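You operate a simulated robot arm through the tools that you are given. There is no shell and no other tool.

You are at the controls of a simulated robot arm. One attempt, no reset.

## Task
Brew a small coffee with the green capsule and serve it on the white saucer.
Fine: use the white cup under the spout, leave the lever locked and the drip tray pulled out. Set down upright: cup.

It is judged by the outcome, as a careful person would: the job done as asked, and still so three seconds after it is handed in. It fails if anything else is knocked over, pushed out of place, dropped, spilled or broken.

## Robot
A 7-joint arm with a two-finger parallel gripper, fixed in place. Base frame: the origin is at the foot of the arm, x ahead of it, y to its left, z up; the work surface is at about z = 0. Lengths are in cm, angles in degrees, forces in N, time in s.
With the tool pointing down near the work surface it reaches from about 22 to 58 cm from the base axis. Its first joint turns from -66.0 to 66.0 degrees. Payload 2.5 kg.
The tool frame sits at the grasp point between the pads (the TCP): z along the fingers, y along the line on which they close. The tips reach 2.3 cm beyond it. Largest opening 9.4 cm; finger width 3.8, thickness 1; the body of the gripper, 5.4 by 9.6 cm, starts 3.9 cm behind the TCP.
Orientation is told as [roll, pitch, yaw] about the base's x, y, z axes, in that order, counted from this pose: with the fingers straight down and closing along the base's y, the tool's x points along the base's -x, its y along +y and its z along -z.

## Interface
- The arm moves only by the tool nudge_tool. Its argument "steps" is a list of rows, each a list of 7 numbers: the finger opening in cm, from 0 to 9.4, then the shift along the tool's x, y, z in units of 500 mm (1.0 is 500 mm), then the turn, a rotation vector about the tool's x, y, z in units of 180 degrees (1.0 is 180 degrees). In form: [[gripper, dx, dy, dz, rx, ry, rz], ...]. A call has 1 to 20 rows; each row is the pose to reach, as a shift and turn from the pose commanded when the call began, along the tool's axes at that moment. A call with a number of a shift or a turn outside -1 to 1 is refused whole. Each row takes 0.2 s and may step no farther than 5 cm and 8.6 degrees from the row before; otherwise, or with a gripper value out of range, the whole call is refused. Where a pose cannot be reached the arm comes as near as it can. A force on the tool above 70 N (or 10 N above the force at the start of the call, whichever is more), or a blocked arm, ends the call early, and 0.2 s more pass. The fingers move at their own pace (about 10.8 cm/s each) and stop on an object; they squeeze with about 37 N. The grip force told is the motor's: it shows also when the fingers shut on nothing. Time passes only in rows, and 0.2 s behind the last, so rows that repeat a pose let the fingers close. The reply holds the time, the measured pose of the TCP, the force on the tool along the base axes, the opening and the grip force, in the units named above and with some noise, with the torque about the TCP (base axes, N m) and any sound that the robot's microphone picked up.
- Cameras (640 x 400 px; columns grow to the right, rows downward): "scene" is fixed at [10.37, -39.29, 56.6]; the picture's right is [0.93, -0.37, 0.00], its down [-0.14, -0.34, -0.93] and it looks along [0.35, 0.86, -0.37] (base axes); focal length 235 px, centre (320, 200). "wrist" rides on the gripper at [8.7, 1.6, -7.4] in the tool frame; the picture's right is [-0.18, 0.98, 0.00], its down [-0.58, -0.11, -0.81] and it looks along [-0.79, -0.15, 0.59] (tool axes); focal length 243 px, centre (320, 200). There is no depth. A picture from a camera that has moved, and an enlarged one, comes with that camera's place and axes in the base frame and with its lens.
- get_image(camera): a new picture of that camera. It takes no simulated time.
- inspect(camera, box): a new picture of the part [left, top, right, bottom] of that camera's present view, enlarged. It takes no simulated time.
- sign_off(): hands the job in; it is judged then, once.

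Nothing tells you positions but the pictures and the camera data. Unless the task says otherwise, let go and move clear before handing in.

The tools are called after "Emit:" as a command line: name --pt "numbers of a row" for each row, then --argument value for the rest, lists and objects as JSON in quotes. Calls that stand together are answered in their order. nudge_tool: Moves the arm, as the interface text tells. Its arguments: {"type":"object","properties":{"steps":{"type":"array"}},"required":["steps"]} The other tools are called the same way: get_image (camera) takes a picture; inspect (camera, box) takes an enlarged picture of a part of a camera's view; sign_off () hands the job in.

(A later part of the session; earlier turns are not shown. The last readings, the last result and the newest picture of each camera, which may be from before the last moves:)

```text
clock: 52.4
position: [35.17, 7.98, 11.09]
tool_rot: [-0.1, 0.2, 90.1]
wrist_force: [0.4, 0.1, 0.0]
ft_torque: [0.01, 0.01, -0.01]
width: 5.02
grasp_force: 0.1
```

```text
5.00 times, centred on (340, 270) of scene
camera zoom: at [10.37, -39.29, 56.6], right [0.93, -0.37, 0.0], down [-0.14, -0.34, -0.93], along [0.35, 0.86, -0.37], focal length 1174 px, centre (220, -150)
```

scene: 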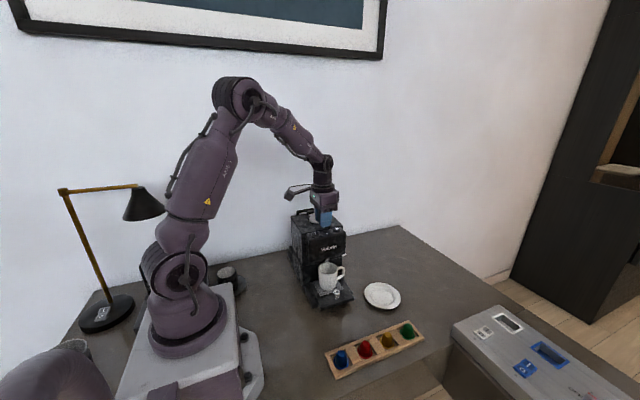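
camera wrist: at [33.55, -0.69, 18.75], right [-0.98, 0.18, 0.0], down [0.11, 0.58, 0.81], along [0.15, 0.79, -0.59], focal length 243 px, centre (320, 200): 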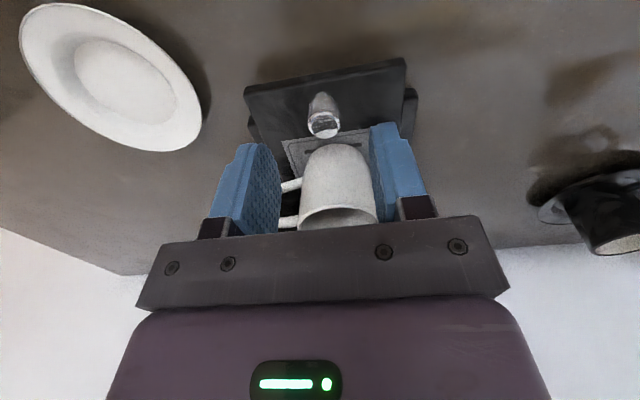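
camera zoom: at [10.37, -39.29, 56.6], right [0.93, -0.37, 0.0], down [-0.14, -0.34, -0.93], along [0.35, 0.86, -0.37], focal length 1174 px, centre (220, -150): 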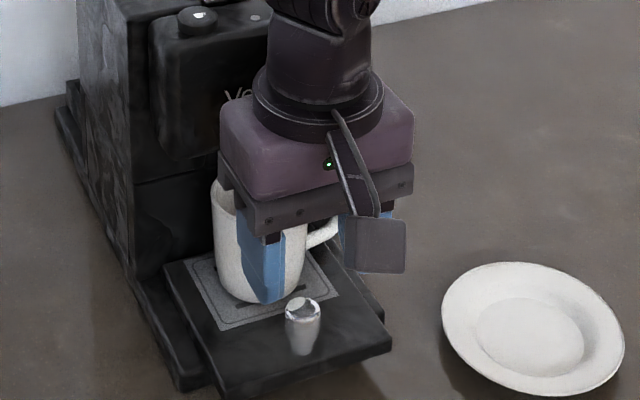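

The knob is right between the fingers. I'll lower around it, keeping the tips just above the tray.

Emit:
nudge_tool --pt "5 -0.002 0.002 0.03 0 0 0" --pt "5 -0.002 0.002 0.06 0 0 0" --pt "5 -0.002 0.002 0.078 0 0 0" --pt "5 -0.002 0.002 0.078 0 0 0"

Emit:
get_image --camera "wrist"

Emit:
inspect --camera "scene" --box '[290, 250, 370, 310]'

```text
clock: 53.4
position: [35.12, 7.93, 7.43]
tool_rot: [0.0, 0.0, 90.1]
wrist_force: [0.3, 0.0, 0.1]
ft_torque: [-0.04, 0.03, -0.03]
width: 5.0
grasp_force: 0.1
```

```text
taken
camera wrist: at [33.55, -0.75, 15.09], right [-0.98, 0.18, 0.0], down [0.11, 0.58, 0.81], along [0.15, 0.79, -0.59], focal length 243 px, centre (320, 200)
```

wrist: 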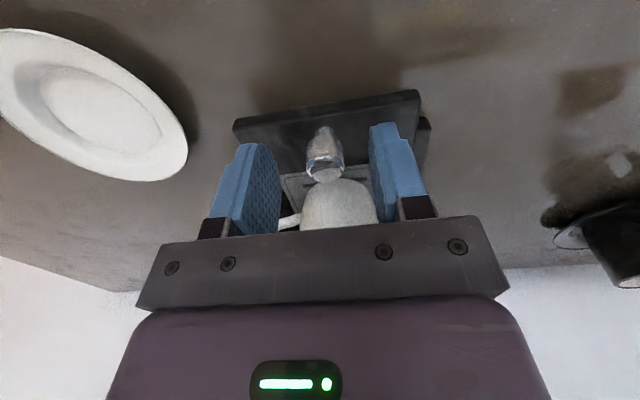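

```text
6.67 times, centred on (330, 280) of scene
camera zoom: at [10.37, -39.29, 56.6], right [0.93, -0.37, 0.0], down [-0.14, -0.34, -0.93], along [0.35, 0.86, -0.37], focal length 1565 px, centre (253, -333)
```

zoom: 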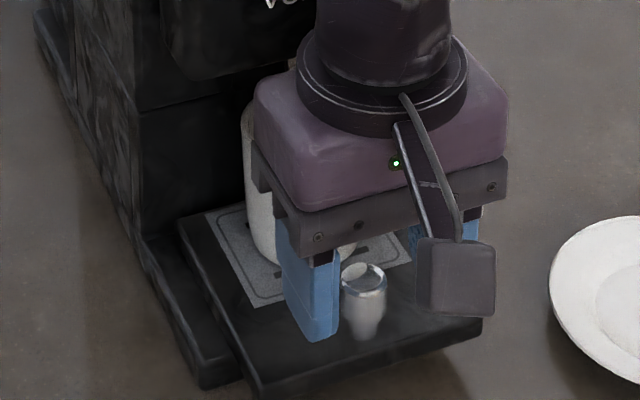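

Emit:
nudge_tool --pt "4 0 0 0.005 0 0 0" --pt "2.6 0 0 0.005 0 0 0" --pt "0 0 0 0.005 0 0 0" --pt "0 0 0 0.005 0 0 0" --pt "0 0 0 0.005 0 0 0"

Emit:
get_image --camera "wrist"

```text
clock: 54.6
position: [35.01, 7.96, 7.27]
tool_rot: [0.2, 0.2, 90.0]
wrist_force: [-10.6, 0.1, 7.1]
ft_torque: [0.02, 0.24, 0.1]
width: 1.96
grasp_force: 44.9
```

```text
taken
camera wrist: at [33.44, -0.73, 14.87], right [-0.98, 0.18, 0.0], down [0.11, 0.58, 0.8], along [0.15, 0.79, -0.59], focal length 243 px, centre (320, 200)
```

wrist: 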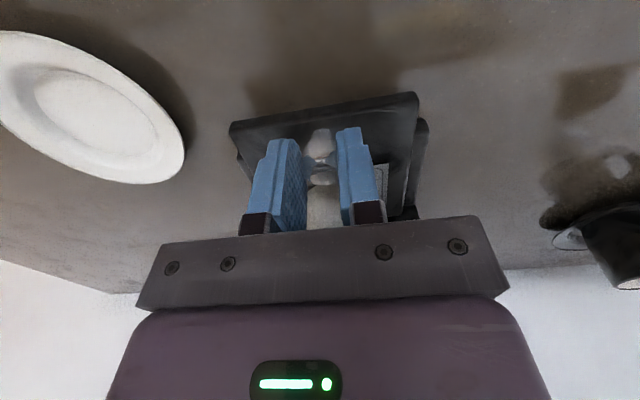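

Gripped at 1.96 cm. I'll pull the tray toward -y slowly, a little over 1 cm first, and check force and cup.

Emit:
nudge_tool --pt "0 0.002 0.001 0 0 0 0" --pt "0 0.006 0.001 0 0 0 0" --pt "0 0.011 0.001 0 0 0 0" --pt "0 0.017 0.001 0 0 0 0" --pt "0 0.022 0.001 0 0 0 0" --pt "0 0.025 0.001 0 0 0 0"

Emit:
inspect --camera "scene" --box '[280, 240, 380, 320]'

```text
clock: 56.0
position: [35.05, 6.81, 7.22]
tool_rot: [-0.1, 0.1, 90.0]
wrist_force: [-3.6, 0.2, 25.3]
ft_torque: [0.18, 0.06, 0.02]
width: 1.97
grasp_force: 45.0
```

```text
5.00 times, centred on (330, 280) of scene
camera zoom: at [10.36, -39.29, 56.61], right [0.93, -0.37, 0.0], down [-0.14, -0.34, -0.93], along [0.35, 0.86, -0.37], focal length 1174 px, centre (270, -200)
```

zoom: 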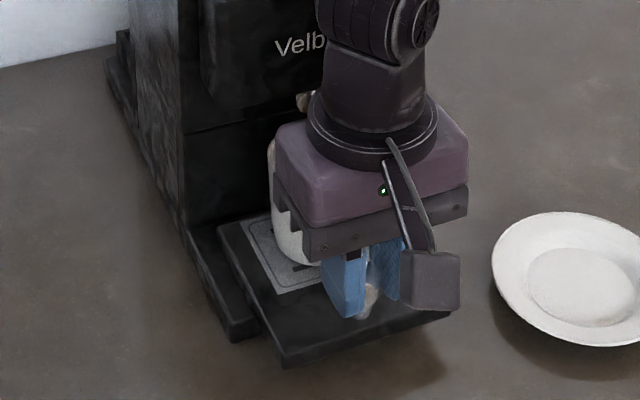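

The tray slides freely with the cup riding along and no pull resistance. I'll ease up slightly (it shows some downward pressure) and keep pulling slowly.

Emit:
nudge_tool --pt "0 0.003 0 -0.002 0 0 0" --pt "0 0.008 0 -0.003 0 0 0" --pt "0 0.014 0 -0.003 0 0 0" --pt "0 0.021 0 -0.003 0 0 0" --pt "0 0.028 0 -0.003 0 0 0" --pt "0 0.035 0 -0.003 0 0 0" --pt "0 0.04 0 -0.003 0 0 0" --pt "0 0.043 0 -0.003 0 0 0"

Emit:
inspect --camera "scene" --box '[280, 240, 380, 320]'

Emit:
get_image --camera "wrist"

```text
clock: 57.8
position: [34.95, 4.55, 7.32]
tool_rot: [-0.1, 0.1, 90.0]
wrist_force: [21.3, 0.0, -34.6]
ft_torque: [-0.18, -0.4, -0.18]
width: 1.97
grasp_force: 45.0
```

```text
5.00 times, centred on (330, 280) of scene
camera zoom: at [10.38, -39.29, 56.6], right [0.93, -0.37, 0.0], down [-0.14, -0.34, -0.93], along [0.35, 0.86, -0.37], focal length 1174 px, centre (270, -200)
```

zoom: 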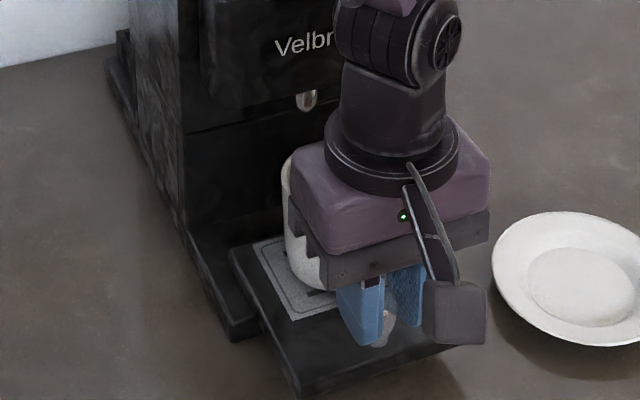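

```text
taken
camera wrist: at [33.38, -4.06, 14.91], right [-0.98, 0.18, 0.0], down [0.11, 0.58, 0.81], along [0.15, 0.79, -0.59], focal length 243 px, centre (320, 200)
```

wrist: 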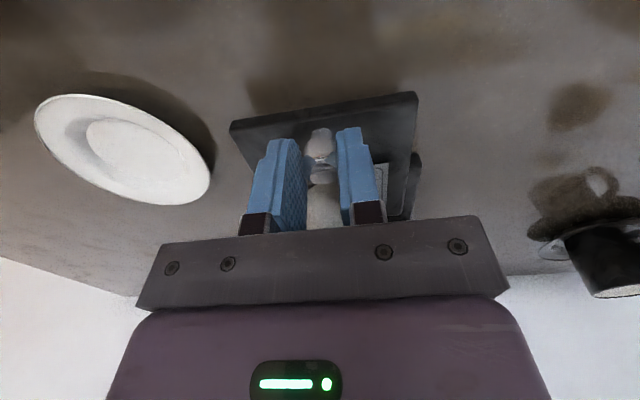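

Pulled about 3.4 cm so far. I'll correct the small height and side offsets and continue slowly.

Emit:
nudge_tool --pt "0 0.002 -0.001 0.0013 0 0 0" --pt "0 0.007 -0.001 0.0013 0 0 0" --pt "0 0.013 -0.001 0.0013 0 0 0" --pt "0 0.02 -0.001 0.0013 0 0 0" --pt "0 0.027 -0.001 0.0013 0 0 0" --pt "0 0.032 -0.001 0.0013 0 0 0" --pt "0 0.035 -0.001 0.0013 0 0 0"

Emit:
inspect --camera "scene" --box '[280, 240, 380, 320]'

```text
clock: 59.4
position: [35.02, 2.86, 7.41]
tool_rot: [-0.1, 0.0, 90.0]
wrist_force: [21.2, -0.4, -33.5]
ft_torque: [-0.22, -0.44, -0.17]
width: 1.98
grasp_force: 45.3
```

```text
5.00 times, centred on (330, 280) of scene
camera zoom: at [10.38, -39.29, 56.6], right [0.93, -0.37, 0.0], down [-0.14, -0.34, -0.93], along [0.35, 0.86, -0.37], focal length 1174 px, centre (270, -200)
```

zoom: 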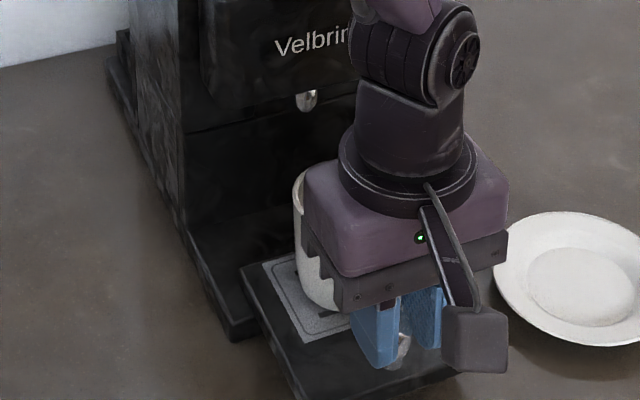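

The tray is out about 5 cm with no pull resistance, and it seems to be on guides. I'll correct height and side slightly, then pull a bit further, watching for an end stop.

Emit:
nudge_tool --pt "0 0.002 -0.0012 0.0015 0 0 0" --pt "0 0.006 -0.0012 0.002 0 0 0" --pt "0 0.011 -0.0012 0.002 0 0 0" --pt "0 0.016 -0.0012 0.002 0 0 0" --pt "0 0.021 -0.0012 0.002 0 0 0" --pt "0 0.024 -0.0012 0.002 0 0 0"

Emit:
inspect --camera "scene" --box '[280, 240, 380, 320]'

Emit:
get_image --camera "wrist"

```text
clock: 60.8
position: [35.04, 1.73, 7.23]
tool_rot: [0.0, 0.3, 90.1]
wrist_force: [-10.5, 0.9, 42.8]
ft_torque: [0.09, 0.29, 0.07]
width: 1.97
grasp_force: 44.6
```

```text
5.00 times, centred on (330, 280) of scene
camera zoom: at [10.35, -39.29, 56.61], right [0.93, -0.37, 0.0], down [-0.14, -0.34, -0.93], along [0.35, 0.86, -0.37], focal length 1174 px, centre (270, -200)
```

zoom: 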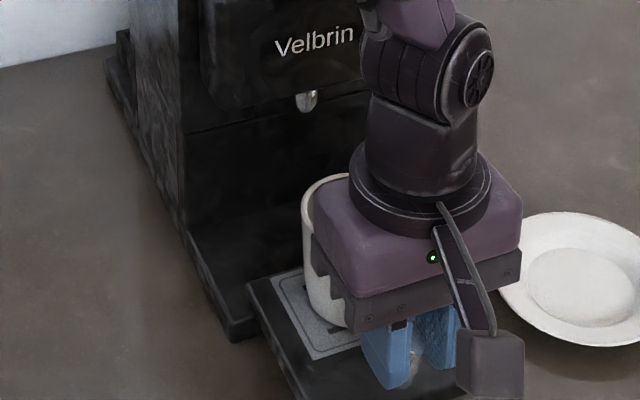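

```text
taken
camera wrist: at [33.4, -7.04, 14.87], right [-0.98, 0.18, 0.0], down [0.11, 0.58, 0.8], along [0.15, 0.79, -0.59], focal length 243 px, centre (320, 200)
```

wrist: 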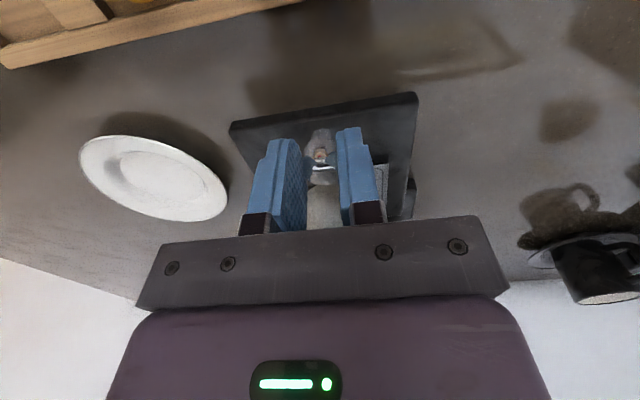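

The tray is out about 6.2 cm, still level, with the cup steady at about (35, 8.3) and now clear of the head. I'll relieve the downward pressure, release the knob, and rise; any remaining tray travel can be taken up after the cup is removed.

Emit:
nudge_tool --pt "0 0 0.0003 -0.0011 0 0 0" --pt "0 0 0.0003 -0.0011 0 0 0" --pt "3 0 0.0003 -0.0011 0 0 0" --pt "5 0 0.0003 -0.0011 0 0 0" --pt "5 0 0 -0.03 0 0 0" --pt "5 0 0 -0.1 0 0 0" --pt "5 0 0 -0.18 0 0 0" --pt "5 0 0 -0.27 0 0 0"

Emit:
inspect --camera "scene" --box '[280, 240, 380, 320]'

Emit:
get_image --camera "wrist"

```text
clock: 62.6
position: [34.79, 1.75, 20.94]
tool_rot: [-0.1, 0.2, 90.0]
wrist_force: [0.0, 0.1, -0.9]
ft_torque: [0.0, 0.02, 0.01]
width: 4.99
grasp_force: 0.1
```

```text
5.00 times, centred on (330, 280) of scene
camera zoom: at [10.37, -39.29, 56.6], right [0.93, -0.37, 0.0], down [-0.14, -0.34, -0.93], along [0.35, 0.86, -0.37], focal length 1174 px, centre (270, -200)
```

zoom: 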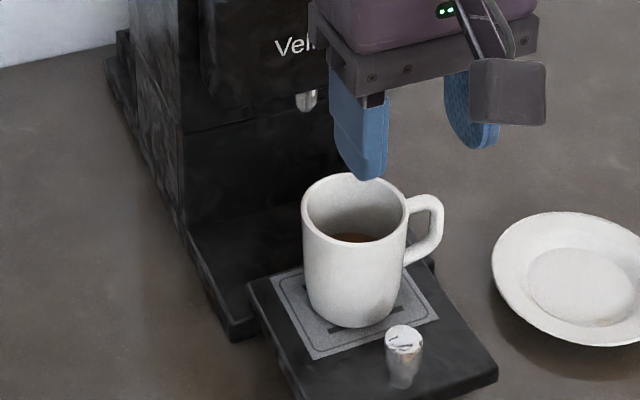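

```text
taken
camera wrist: at [33.18, -6.84, 28.59], right [-0.98, 0.18, 0.0], down [0.11, 0.58, 0.81], along [0.15, 0.79, -0.59], focal length 243 px, centre (320, 200)
```

wrist: 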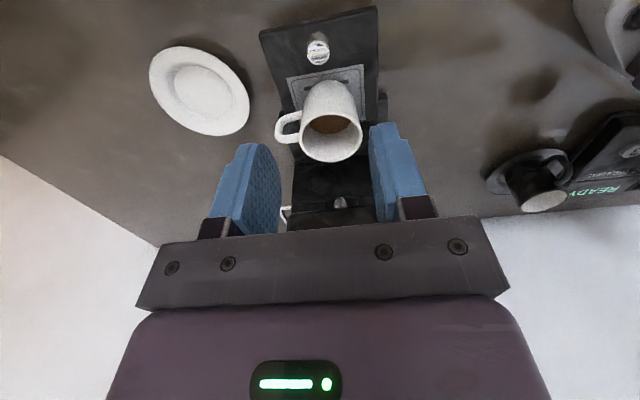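

The cup with coffee now stands clear of the head on the pulled-out tray, centred near (34.95, 8.15) with its rim at z≈10.4 and its handle toward +x. I'll turn the tool to close along y, avoiding the handle, above the cup.

Emit:
nudge_tool --pt "5 -0.012 0 0 0 0 0.0455" --pt "5 -0.024 0 0 0 0 0.0909" --pt "5 -0.036 -0.001 0 0 0 0.1364" --pt "5 -0.048 -0.001 0 0 0 0.1818" --pt "5 -0.06 -0.001 0 0 0 0.2273" --pt "5 -0.072 -0.002 0 0 0 0.2727" --pt "5 -0.084 -0.002 0 0 0 0.3182" --pt "5 -0.096 -0.002 0 0 0 0.3636" --pt "5 -0.108 -0.003 0 0 0 0.4091" --pt "7.8 -0.12 -0.003 0 0 0 0.4545" --pt "7.8 -0.128 -0.003 0 0 0 0.5" --pt "7.8 -0.128 -0.003 0 0 0 0.5"

Emit:
get_image --camera "wrist"

Emit:
inspect --camera "wrist" --box '[220, 0, 440, 160]'

Emit:
inspect --camera "scene" --box '[290, 230, 390, 310]'

```text
clock: 65.2
position: [35.25, 8.16, 20.68]
tool_rot: [0.0, 0.0, -0.1]
wrist_force: [0.3, 0.2, 1.1]
ft_torque: [0.02, -0.01, -0.01]
width: 7.82
grasp_force: 0.2
```

```text
taken
camera wrist: at [26.65, 9.72, 28.23], right [0.19, 0.98, 0.0], down [0.58, -0.11, 0.81], along [0.79, -0.15, -0.59], focal length 243 px, centre (320, 200)
```

wrist: 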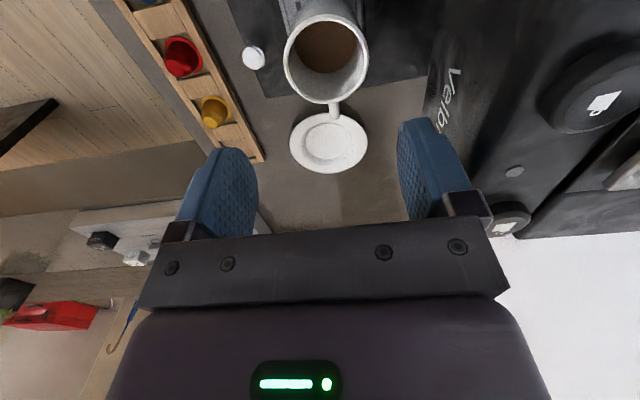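

```text
2.50 times, centred on (330, 80) of wrist
camera zoom: at [26.65, 9.72, 28.23], right [0.19, 0.98, 0.0], down [0.58, -0.11, 0.81], along [0.79, -0.15, -0.59], focal length 606 px, centre (295, 500)
```

zoom: 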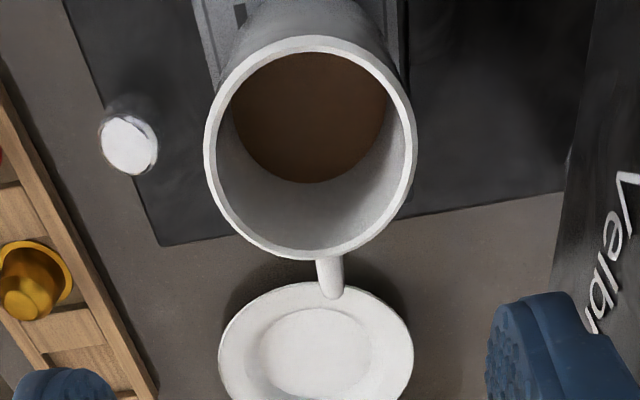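

```text
5.00 times, centred on (340, 270) of scene
camera zoom: at [10.37, -39.29, 56.6], right [0.93, -0.37, 0.0], down [-0.14, -0.34, -0.93], along [0.35, 0.86, -0.37], focal length 1174 px, centre (220, -150)
```

zoom: 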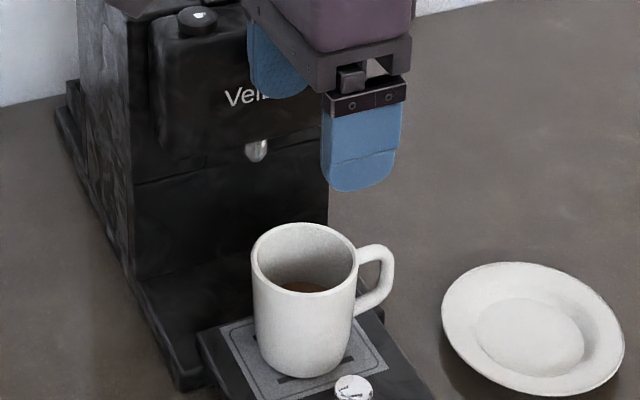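

Refining with this view: the cup is at about (34.8, 8.65), rim at z≈10. I'll shift to it and lower to just above the rim, then check clearance on both sides.

Emit:
nudge_tool --pt "7.8 0.009 0.01 0.04 0 0 0" --pt "7.8 0.009 0.01 0.09 0 0 0" --pt "7.8 0.009 0.01 0.14 0 0 0" --pt "7.8 0.009 0.01 0.15 0 0 0" --pt "7.8 0.009 0.01 0.15 0 0 0"

Emit:
get_image --camera "wrist"

Emit:
inspect --camera "scene" --box '[290, 230, 390, 310]'

```text
clock: 66.4
position: [34.79, 8.61, 13.05]
tool_rot: [-0.1, -0.1, -0.1]
wrist_force: [0.2, -0.6, -0.3]
ft_torque: [0.0, -0.03, 0.02]
width: 7.78
grasp_force: 0.2
```

```text
taken
camera wrist: at [26.08, 10.2, 20.65], right [0.18, 0.98, 0.0], down [0.58, -0.11, 0.81], along [0.79, -0.15, -0.59], focal length 243 px, centre (320, 200)
```

wrist: 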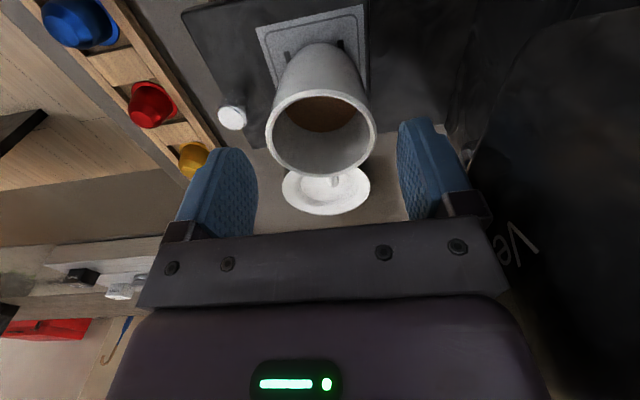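

```text
5.00 times, centred on (340, 270) of scene
camera zoom: at [10.37, -39.29, 56.6], right [0.93, -0.37, 0.0], down [-0.14, -0.34, -0.93], along [0.35, 0.86, -0.37], focal length 1174 px, centre (220, -150)
```

zoom: 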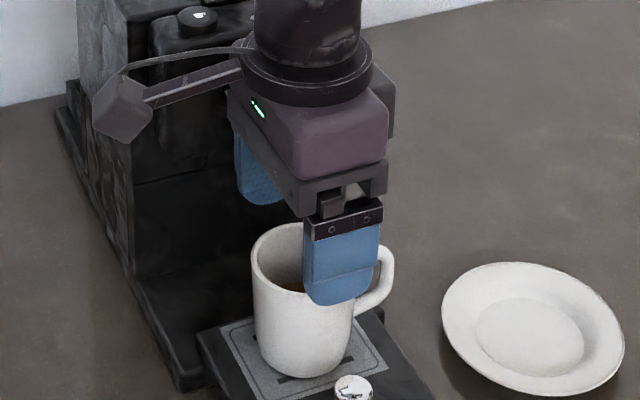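

The fingers clear the cup on both sides, and the handle is well away from them. I'll lower around the cup.

Emit:
nudge_tool --pt "7.8 0 0 0.03 0 0 0" --pt "7.8 0 0 0.06 0 0 0" --pt "7.8 0 0 0.077 0 0 0" --pt "7.8 0 0 0.077 0 0 0"

Emit:
get_image --camera "wrist"

Emit:
inspect --camera "scene" --box '[290, 230, 390, 310]'

```text
clock: 67.4
position: [34.93, 8.68, 9.33]
tool_rot: [-0.2, 0.1, 0.0]
wrist_force: [0.6, 0.2, -1.0]
ft_torque: [-0.01, -0.01, 0.0]
width: 7.78
grasp_force: 0.1
```

```text
taken
camera wrist: at [26.19, 10.24, 16.87], right [0.18, 0.98, 0.0], down [0.58, -0.11, 0.81], along [0.79, -0.15, -0.59], focal length 243 px, centre (320, 200)
```

wrist: 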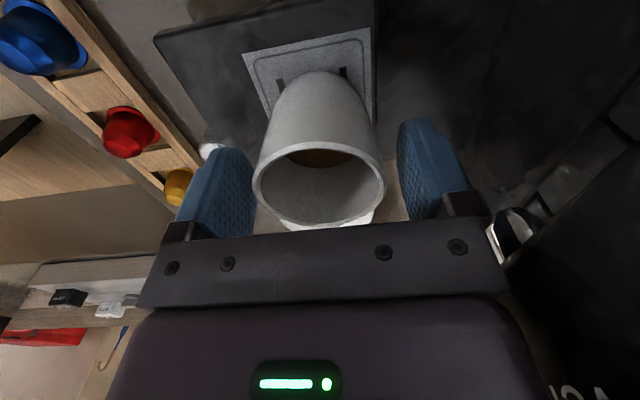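

```text
5.00 times, centred on (340, 270) of scene
camera zoom: at [10.37, -39.29, 56.6], right [0.93, -0.37, 0.0], down [-0.14, -0.34, -0.93], along [0.35, 0.86, -0.37], focal length 1174 px, centre (220, -150)
```

zoom: 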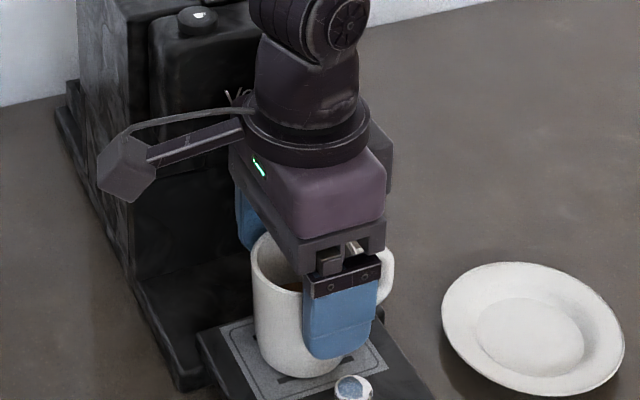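

The cup sits centred between the pads. I'll close in small steps so the contact is soft.

Emit:
nudge_tool --pt "7.2 0 0 0 0 0 0" --pt "6.8 0 0 0 0 0 0" --pt "6.5 0 0 0 0 0 0" --pt "6.3 0 0 0 0 0 0" --pt "6.1 0 0 0 0 0 0" --pt "5.9 0 0 0 0 0 0"

```text
clock: 68.8
position: [34.8, 8.59, 9.42]
tool_rot: [0.0, 0.0, 0.0]
wrist_force: [0.5, -0.2, 0.1]
ft_torque: [-0.02, -0.01, 0.03]
width: 5.93
grasp_force: 0.0
```

Emit:
nudge_tool --pt "5.7 0 0 0 0 0 0" --pt "5.5 0 0 0 0 0 0" --pt "5.3 0 0 0 0 0 0" --pt "5.1 0 0 0 0 0 0"

Emit:
get_image --camera "wrist"

Emit:
inspect --camera "scene" --box '[290, 230, 390, 310]'

```text
clock: 69.8
position: [34.85, 8.62, 9.26]
tool_rot: [-0.1, 0.0, 0.0]
wrist_force: [-0.4, 0.2, -0.2]
ft_torque: [0.04, 0.02, 0.02]
width: 5.79
grasp_force: 37.1
```

```text
taken
camera wrist: at [26.19, 10.24, 16.89], right [0.18, 0.98, 0.0], down [0.58, -0.11, 0.81], along [0.79, -0.15, -0.59], focal length 243 px, centre (320, 200)
```

wrist: 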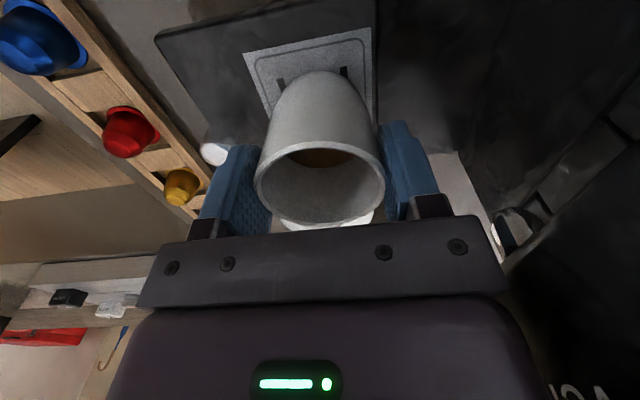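

```text
5.00 times, centred on (340, 270) of scene
camera zoom: at [10.37, -39.29, 56.6], right [0.93, -0.37, 0.0], down [-0.14, -0.34, -0.93], along [0.35, 0.86, -0.37], focal length 1174 px, centre (220, -150)
```

zoom: 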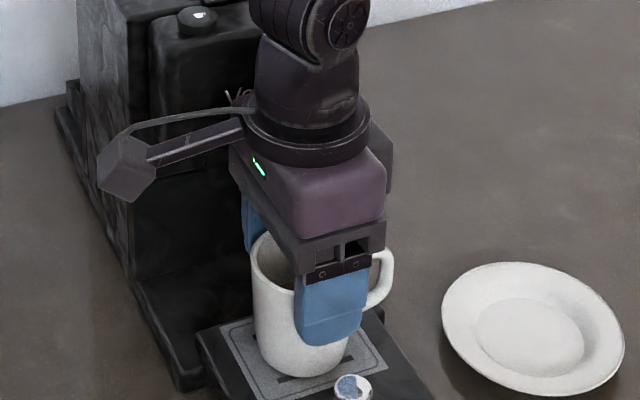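

The cup is firmly held (5.8 cm wide, 37 N). I'll lift it straight up slowly and check that it stays level.

Emit:
nudge_tool --pt "5.1 0 0 -0.003 0 0 0" --pt "5.1 0 0 -0.009 0 0 0" --pt "5.1 0 0 -0.018 0 0 0" --pt "5.1 0 0 -0.03 0 0 0" --pt "5.1 0 0 -0.045 0 0 0" --pt "5.1 0 -0.004 -0.062 0 0 0" --pt "5.1 0 -0.01 -0.08 0 0 0" --pt "5.1 0 -0.016 -0.095 0 0 0" --pt "5.1 0 -0.02 -0.105 0 0 0" --pt "5.1 0 -0.02 -0.11 0 0 0"

Emit:
get_image --camera "wrist"

Emit:
inspect --camera "scene" --box '[290, 210, 410, 310]'

```text
clock: 72.0
position: [34.63, 7.49, 14.88]
tool_rot: [0.0, 0.0, 0.0]
wrist_force: [0.1, 0.3, -1.2]
ft_torque: [0.0, 0.01, -0.04]
width: 5.83
grasp_force: 37.2
```

```text
taken
camera wrist: at [26.03, 9.07, 22.42], right [0.18, 0.98, 0.0], down [0.58, -0.11, 0.81], along [0.79, -0.15, -0.59], focal length 243 px, centre (320, 200)
```

wrist: 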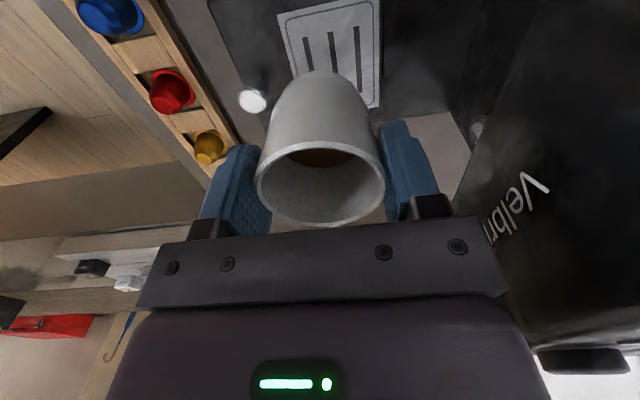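

```text
4.00 times, centred on (350, 260) of scene
camera zoom: at [10.37, -39.29, 56.6], right [0.93, -0.37, 0.0], down [-0.14, -0.34, -0.93], along [0.35, 0.86, -0.37], focal length 939 px, centre (200, -40)
```

zoom: 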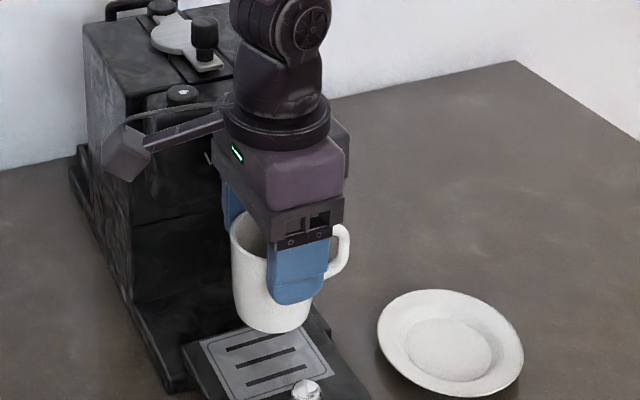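

The cup is level and held with the lever still locked behind it. I'll carry it gently to above the saucer at about (49.8, 6.5), with a smooth speed profile.

Emit:
nudge_tool --pt "5.1 -0.003 0 0 0 0 0" --pt "5.1 -0.012 -0.001 0 0 0 0" --pt "5.1 -0.027 -0.002 0 0 0 0" --pt "5.1 -0.048 -0.003 0 0 0 0" --pt "5.1 -0.075 -0.005 0 0 0 0" --pt "5.1 -0.105 -0.007 0 0 0 0" --pt "5.1 -0.135 -0.009 0 0 0 0" --pt "5.1 -0.165 -0.011 0 0 0 0" --pt "5.1 -0.195 -0.013 0 0 0 0" --pt "5.1 -0.225 -0.015 0 0 0 0" --pt "5.1 -0.252 -0.017 0 0 0 0" --pt "5.1 -0.275 -0.018 0 0 0 0" --pt "5.1 -0.291 -0.019 0 0 0 0" --pt "5.1 -0.3 -0.02 0 0 0 0" --pt "5.1 -0.303 -0.02 0 0 0 0" --pt "5.1 -0.303 -0.02 0 0 0 0"

Emit:
get_image --camera "wrist"

Emit:
inspect --camera "scene" --box '[320, 210, 440, 310]'

```text
clock: 75.4
position: [49.99, 6.51, 14.79]
tool_rot: [-0.1, 0.0, 0.0]
wrist_force: [-0.2, -0.9, -2.3]
ft_torque: [0.04, 0.01, 0.03]
width: 5.85
grasp_force: 37.3
```

```text
taken
camera wrist: at [41.31, 8.14, 22.37], right [0.18, 0.98, 0.0], down [0.58, -0.11, 0.81], along [0.79, -0.15, -0.59], focal length 243 px, centre (320, 200)
```

wrist: 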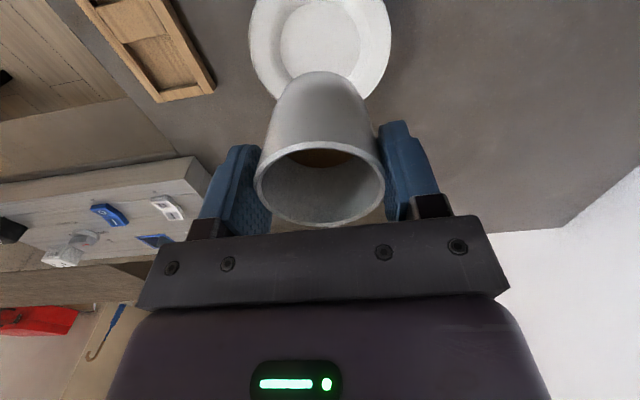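

```text
4.00 times, centred on (380, 260) of scene
camera zoom: at [10.37, -39.29, 56.6], right [0.93, -0.37, 0.0], down [-0.14, -0.34, -0.93], along [0.35, 0.86, -0.37], focal length 939 px, centre (80, -40)
```

zoom: 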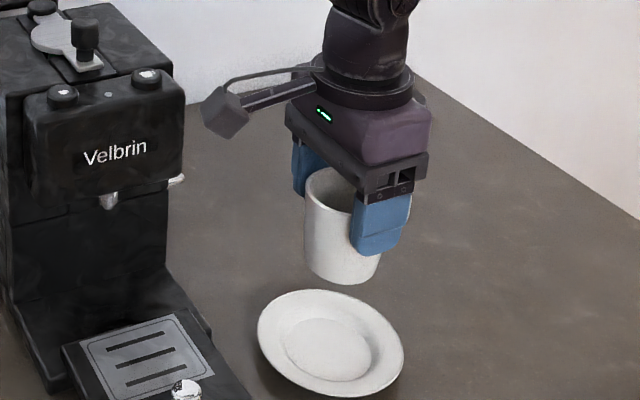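

Emit:
inspect --camera "scene" --box '[370, 240, 430, 310]'

Emit:
inspect --camera "wrist" --box '[220, 0, 420, 240]'

```text
5.71 times, centred on (400, 275) of scene
camera zoom: at [10.37, -39.29, 56.6], right [0.93, -0.37, 0.0], down [-0.14, -0.34, -0.93], along [0.35, 0.86, -0.37], focal length 1341 px, centre (-137, -229)
```

zoom: 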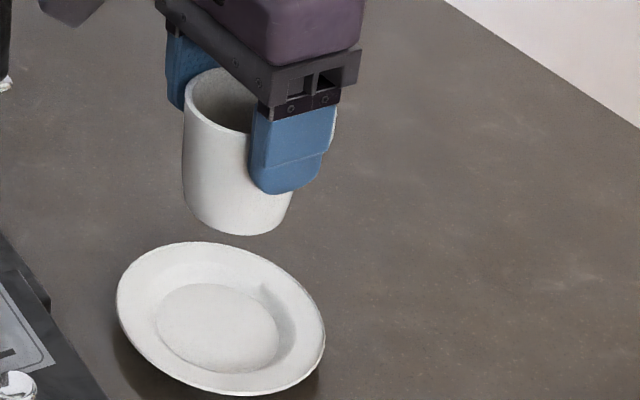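

```text
1.67 times, centred on (320, 120) of wrist
camera zoom: at [41.31, 8.14, 22.37], right [0.18, 0.98, 0.0], down [0.58, -0.11, 0.81], along [0.79, -0.15, -0.59], focal length 404 px, centre (320, 333)
```

zoom: 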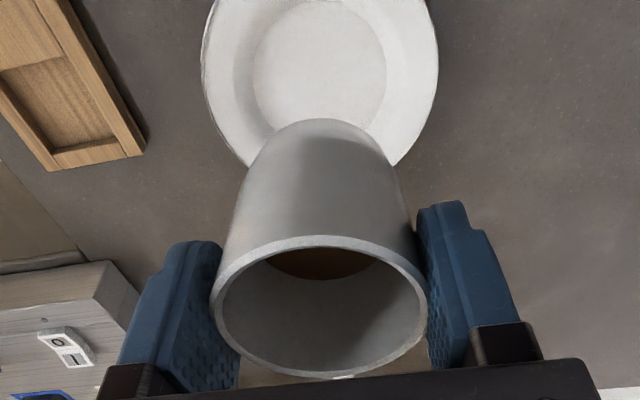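

The cup is within about 2–3 mm of the saucer's well centre, and the well is about 6.9 cm wide against the cup's 5.5 cm base. I'll correct slightly and lower smoothly to about 1 cm above.

Emit:
nudge_tool --pt "5.1 0.002 0.001 0.004 0 0 0" --pt "5.1 0.005 0.002 0.014 0 0 0" --pt "5.1 0.005 0.002 0.03 0 0 0" --pt "5.1 0.005 0.002 0.05 0 0 0" --pt "5.1 0.005 0.002 0.072 0 0 0" --pt "5.1 0.005 0.002 0.094 0 0 0" --pt "5.1 0.005 0.002 0.116 0 0 0" --pt "5.1 0.005 0.002 0.134 0 0 0" --pt "5.1 0.005 0.002 0.147 0 0 0" --pt "5.1 0.005 0.002 0.154 0 0 0" --pt "5.1 0.005 0.002 0.156 0 0 0"

Emit:
inspect --camera "scene" --box '[370, 240, 430, 310]'

Emit:
get_image --camera "wrist"

```text
clock: 77.8
position: [49.6, 6.57, 7.17]
tool_rot: [-0.1, 0.1, 0.0]
wrist_force: [0.3, -0.6, -1.5]
ft_torque: [-0.01, 0.03, 0.04]
width: 5.8
grasp_force: 37.4
```

```text
5.71 times, centred on (400, 275) of scene
camera zoom: at [10.37, -39.29, 56.6], right [0.93, -0.37, 0.0], down [-0.14, -0.34, -0.93], along [0.35, 0.86, -0.37], focal length 1341 px, centre (-137, -229)
```

zoom: 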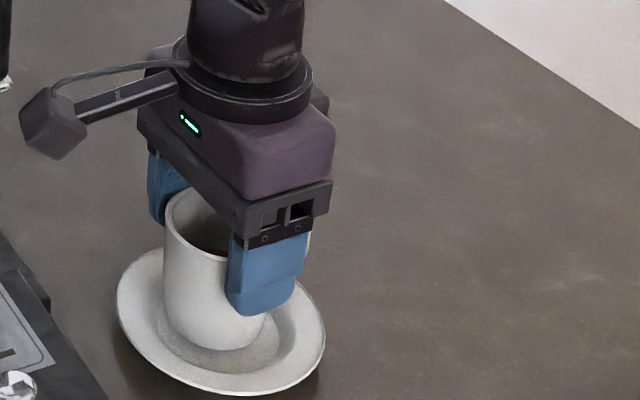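

```text
taken
camera wrist: at [40.97, 8.28, 14.69], right [0.18, 0.98, 0.0], down [0.58, -0.11, 0.81], along [0.79, -0.15, -0.59], focal length 243 px, centre (320, 200)
```

wrist: 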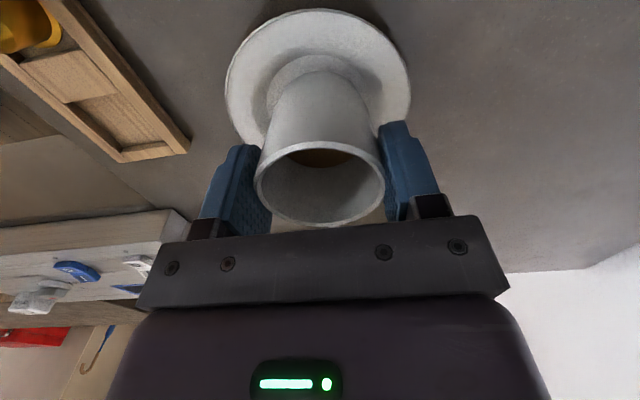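

Well centred over the saucer's well, with roughly 0.8 cm to go. I'll lower in 1–1.5 mm steps watching the force.

Emit:
nudge_tool --pt "5.1 0 0 0.003 0 0 0" --pt "5.1 0 0 0.006 0 0 0" --pt "5.1 0 0 0.009 0 0 0" --pt "5.1 0 0 0.011 0 0 0"

Emit:
inspect --camera "scene" --box '[380, 260, 430, 310]'

```text
clock: 78.8
position: [49.72, 6.61, 6.62]
tool_rot: [-0.1, 0.0, 0.0]
wrist_force: [-0.1, 0.3, 4.3]
ft_torque: [0.0, 0.09, -0.02]
width: 5.82
grasp_force: 37.2
```

```text
8.00 times, centred on (405, 285) of scene
camera zoom: at [10.37, -39.29, 56.6], right [0.93, -0.37, 0.0], down [-0.14, -0.34, -0.93], along [0.35, 0.86, -0.37], focal length 1878 px, centre (-360, -480)
```

zoom: 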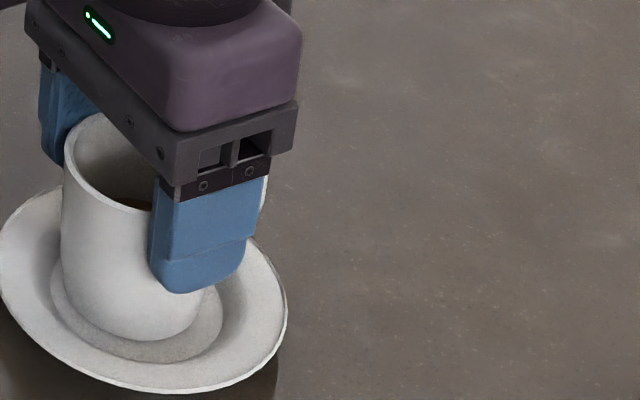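

Light contact is showing (about 6 N change). I'll lower another millimetre to see whether it is really seated.

Emit:
nudge_tool --pt "5.1 0 0 0.001 0 0 0" --pt "5.1 0 0 0.002 0 0 0"

Emit:
get_image --camera "wrist"

Emit:
inspect --camera "wrist" --box '[210, 0, 430, 150]'

```text
clock: 79.4
position: [49.71, 6.6, 6.57]
tool_rot: [-0.2, -0.1, 0.0]
wrist_force: [-5.5, -1.5, 14.5]
ft_torque: [-0.01, 0.27, 0.0]
width: 5.84
grasp_force: 37.3
```

```text
taken
camera wrist: at [41.08, 8.28, 14.16], right [0.18, 0.98, 0.0], down [0.58, -0.11, 0.81], along [0.79, -0.15, -0.59], focal length 243 px, centre (320, 200)
```

wrist: 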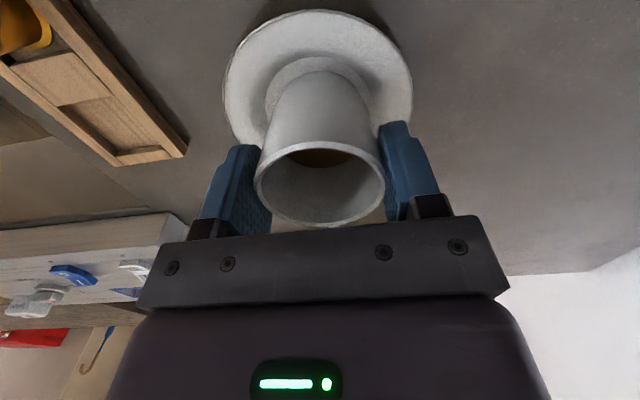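

```text
2.67 times, centred on (320, 75) of wrist
camera zoom: at [41.08, 8.28, 14.16], right [0.18, 0.98, 0.0], down [0.58, -0.11, 0.81], along [0.79, -0.15, -0.59], focal length 647 px, centre (320, 533)
```

zoom: 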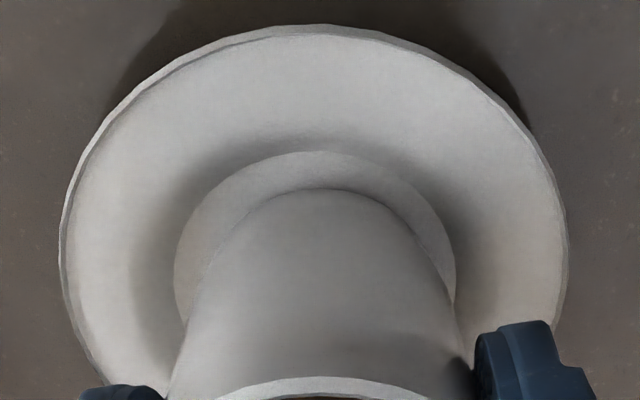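

The contact has a slight sideways push (-5.5 N in x), so the base seems to be touching the slope of the well. I'll lift 3 mm, recentre by about 2 mm in -x and -y, and set down again.

Emit:
nudge_tool --pt "5.1 0 0 -0.003 0 0 0" --pt "5.1 0 0 -0.008 0 0 0" --pt "5.1 0.002 -0.002 -0.008 0 0 0" --pt "5.1 0.004 -0.0045 -0.008 0 0 0" --pt "5.1 0.004 -0.0045 -0.008 0 0 0"

Emit:
inspect --camera "wrist" --box '[210, 0, 430, 150]'

Emit:
inspect --camera "scene" --box '[375, 260, 425, 310]'

```text
clock: 80.6
position: [49.34, 6.49, 6.8]
tool_rot: [-0.1, 0.0, -0.1]
wrist_force: [0.9, -0.3, -1.5]
ft_torque: [-0.03, 0.0, 0.03]
width: 5.82
grasp_force: 36.9
```

```text
2.67 times, centred on (320, 75) of wrist
camera zoom: at [40.8, 8.05, 14.33], right [0.18, 0.98, 0.0], down [0.58, -0.11, 0.81], along [0.79, -0.15, -0.59], focal length 647 px, centre (320, 533)
```

zoom: 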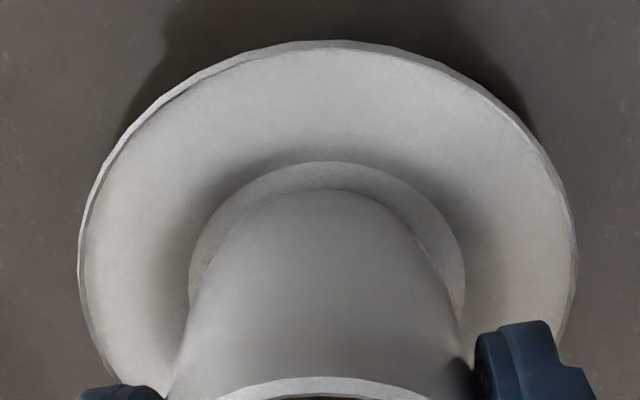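

```text
8.00 times, centred on (400, 285) of scene
camera zoom: at [10.37, -39.29, 56.6], right [0.93, -0.37, 0.0], down [-0.14, -0.34, -0.93], along [0.35, 0.86, -0.37], focal length 1878 px, centre (-320, -480)
```

zoom: 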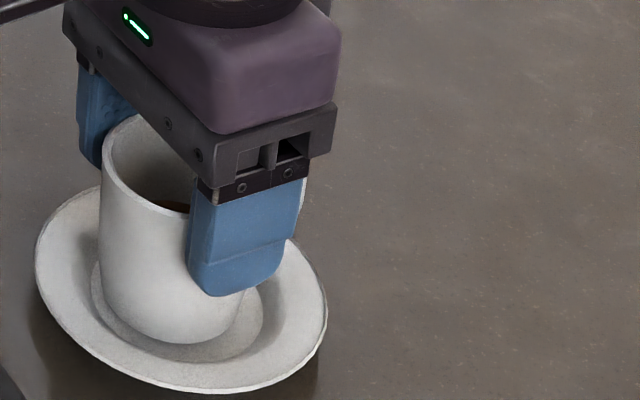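

Both views now put the cup about 2 mm short of centre in x and y. I'll split the difference and lower again.

Emit:
nudge_tool --pt "5.1 -0.003 0.0028 0 0 0 0" --pt "5.1 -0.003 0.0028 0.002 0 0 0" --pt "5.1 -0.003 0.0028 0.004 0 0 0" --pt "5.1 -0.003 0.0028 0.006 0 0 0"

Emit:
inspect --camera "scene" --box '[375, 260, 425, 310]'

Emit:
inspect --camera "wrist" --box '[210, 0, 430, 150]'

```text
clock: 81.6
position: [49.75, 6.65, 6.64]
tool_rot: [0.0, -0.1, 0.0]
wrist_force: [-3.8, 0.0, 9.8]
ft_torque: [0.05, 0.22, 0.0]
width: 5.84
grasp_force: 36.9
```

```text
8.00 times, centred on (400, 285) of scene
camera zoom: at [10.36, -39.29, 56.61], right [0.93, -0.37, 0.0], down [-0.14, -0.34, -0.93], along [0.35, 0.86, -0.37], focal length 1878 px, centre (-320, -480)
```

zoom: 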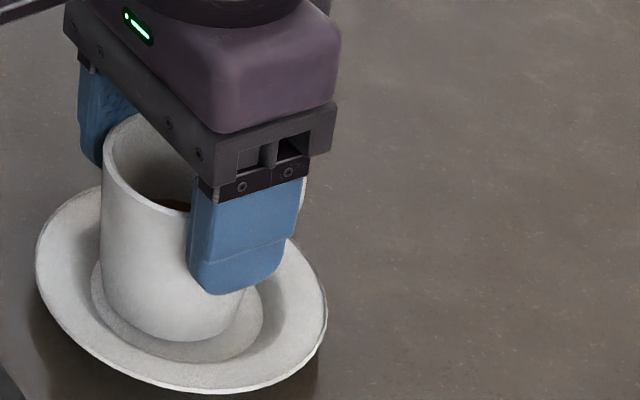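

```text
2.67 times, centred on (320, 75) of wrist
camera zoom: at [40.98, 8.24, 14.16], right [0.18, 0.98, 0.0], down [0.58, -0.11, 0.81], along [0.79, -0.15, -0.59], focal length 647 px, centre (320, 533)
```

zoom: 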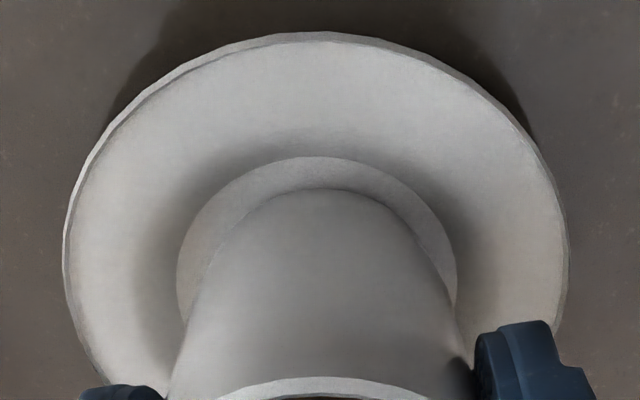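

The forces now act through the middle of the base, and the gaps around the well look even in both views, so the cup is sitting on the saucer floor. I'll open the fingers gradually.

Emit:
nudge_tool --pt "5.8 0 0 -0.0005 0 0 0" --pt "6.1 0 0 -0.0005 0 0 0" --pt "6.5 0 0 -0.0005 0 0 0" --pt "7.2 0 0 -0.0005 0 0 0" --pt "7.9 0 0 -0.0005 0 0 0" --pt "7.9 0 0 -0.0005 0 0 0"

Emit:
get_image --camera "wrist"

Emit:
inspect --camera "scene" --box '[375, 250, 425, 310]'

```text
clock: 83.0
position: [49.67, 6.51, 6.45]
tool_rot: [-0.1, 0.0, 0.0]
wrist_force: [-0.2, 0.1, -0.5]
ft_torque: [0.0, -0.02, 0.01]
width: 7.91
grasp_force: 0.1
```

```text
taken
camera wrist: at [40.94, 8.16, 14.04], right [0.18, 0.98, 0.0], down [0.58, -0.11, 0.81], along [0.79, -0.15, -0.59], focal length 243 px, centre (320, 200)
```

wrist: 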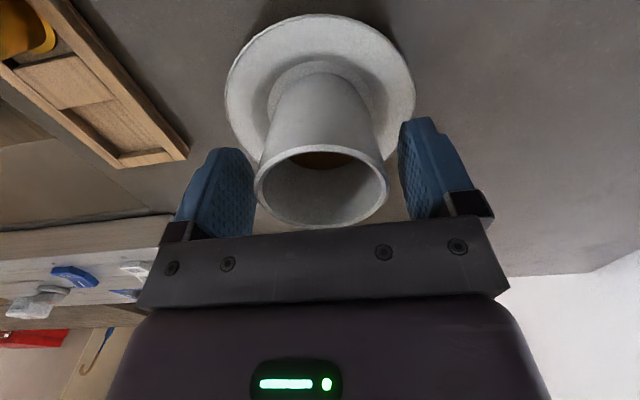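

```text
6.67 times, centred on (400, 280) of scene
camera zoom: at [10.37, -39.29, 56.6], right [0.93, -0.37, 0.0], down [-0.14, -0.34, -0.93], along [0.35, 0.86, -0.37], focal length 1565 px, centre (-213, -333)
```

zoom: 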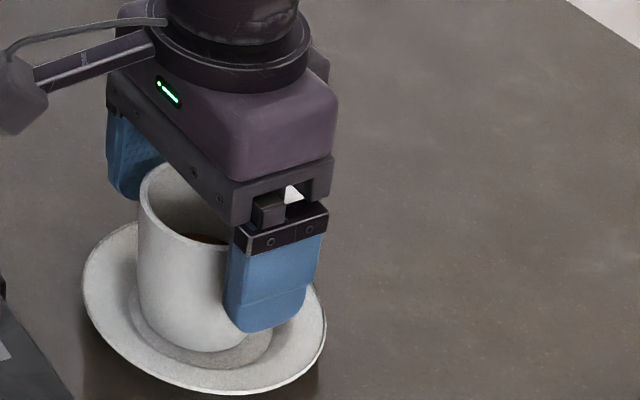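

The cup stands upright on the saucer. I'll rise straight up, clear of it.

Emit:
nudge_tool --pt "7.9 0 0 -0.02 0 0 0" --pt "7.9 0 0 -0.06 0 0 0" --pt "7.9 0 0 -0.12 0 0 0" --pt "7.9 0 0 -0.2 0 0 0" --pt "7.9 0 0 -0.28 0 0 0" --pt "7.9 0 0 -0.34 0 0 0"

Emit:
get_image --camera "wrist"

Emit:
inspect --camera "scene" --box '[360, 240, 440, 310]'

Emit:
get_image --camera "scene"

```text
clock: 84.4
position: [49.71, 6.56, 23.54]
tool_rot: [-0.2, -0.1, -0.1]
wrist_force: [-0.9, -0.6, 0.5]
ft_torque: [0.03, -0.03, 0.0]
width: 7.89
grasp_force: 0.0
```

```text
taken
camera wrist: at [41.02, 8.19, 31.15], right [0.18, 0.98, 0.0], down [0.58, -0.11, 0.81], along [0.79, -0.15, -0.59], focal length 243 px, centre (320, 200)
```

wrist: 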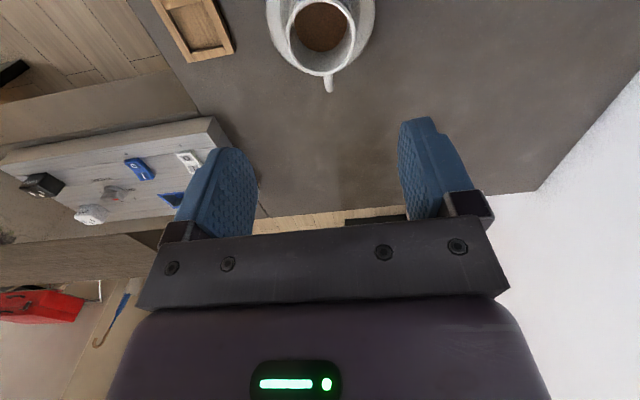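

```text
5.71 times, centred on (400, 275) of scene
camera zoom: at [10.37, -39.29, 56.6], right [0.93, -0.37, 0.0], down [-0.14, -0.34, -0.93], along [0.35, 0.86, -0.37], focal length 1341 px, centre (-137, -229)
```

zoom: 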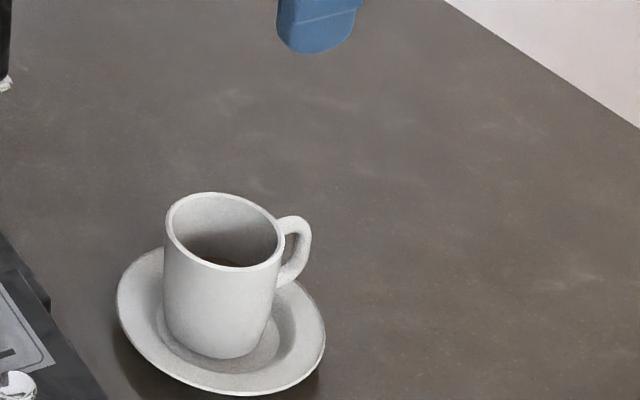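

```text
taken
```

scene: 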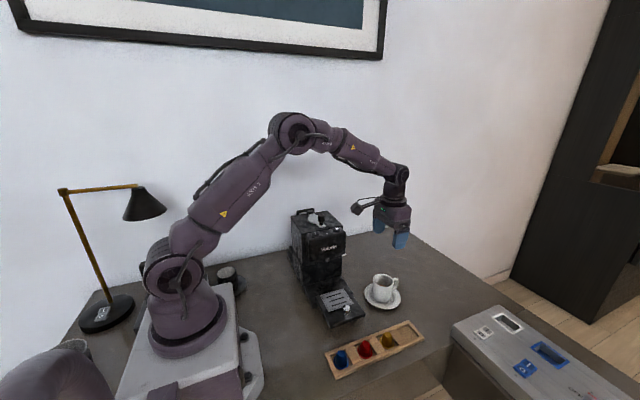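

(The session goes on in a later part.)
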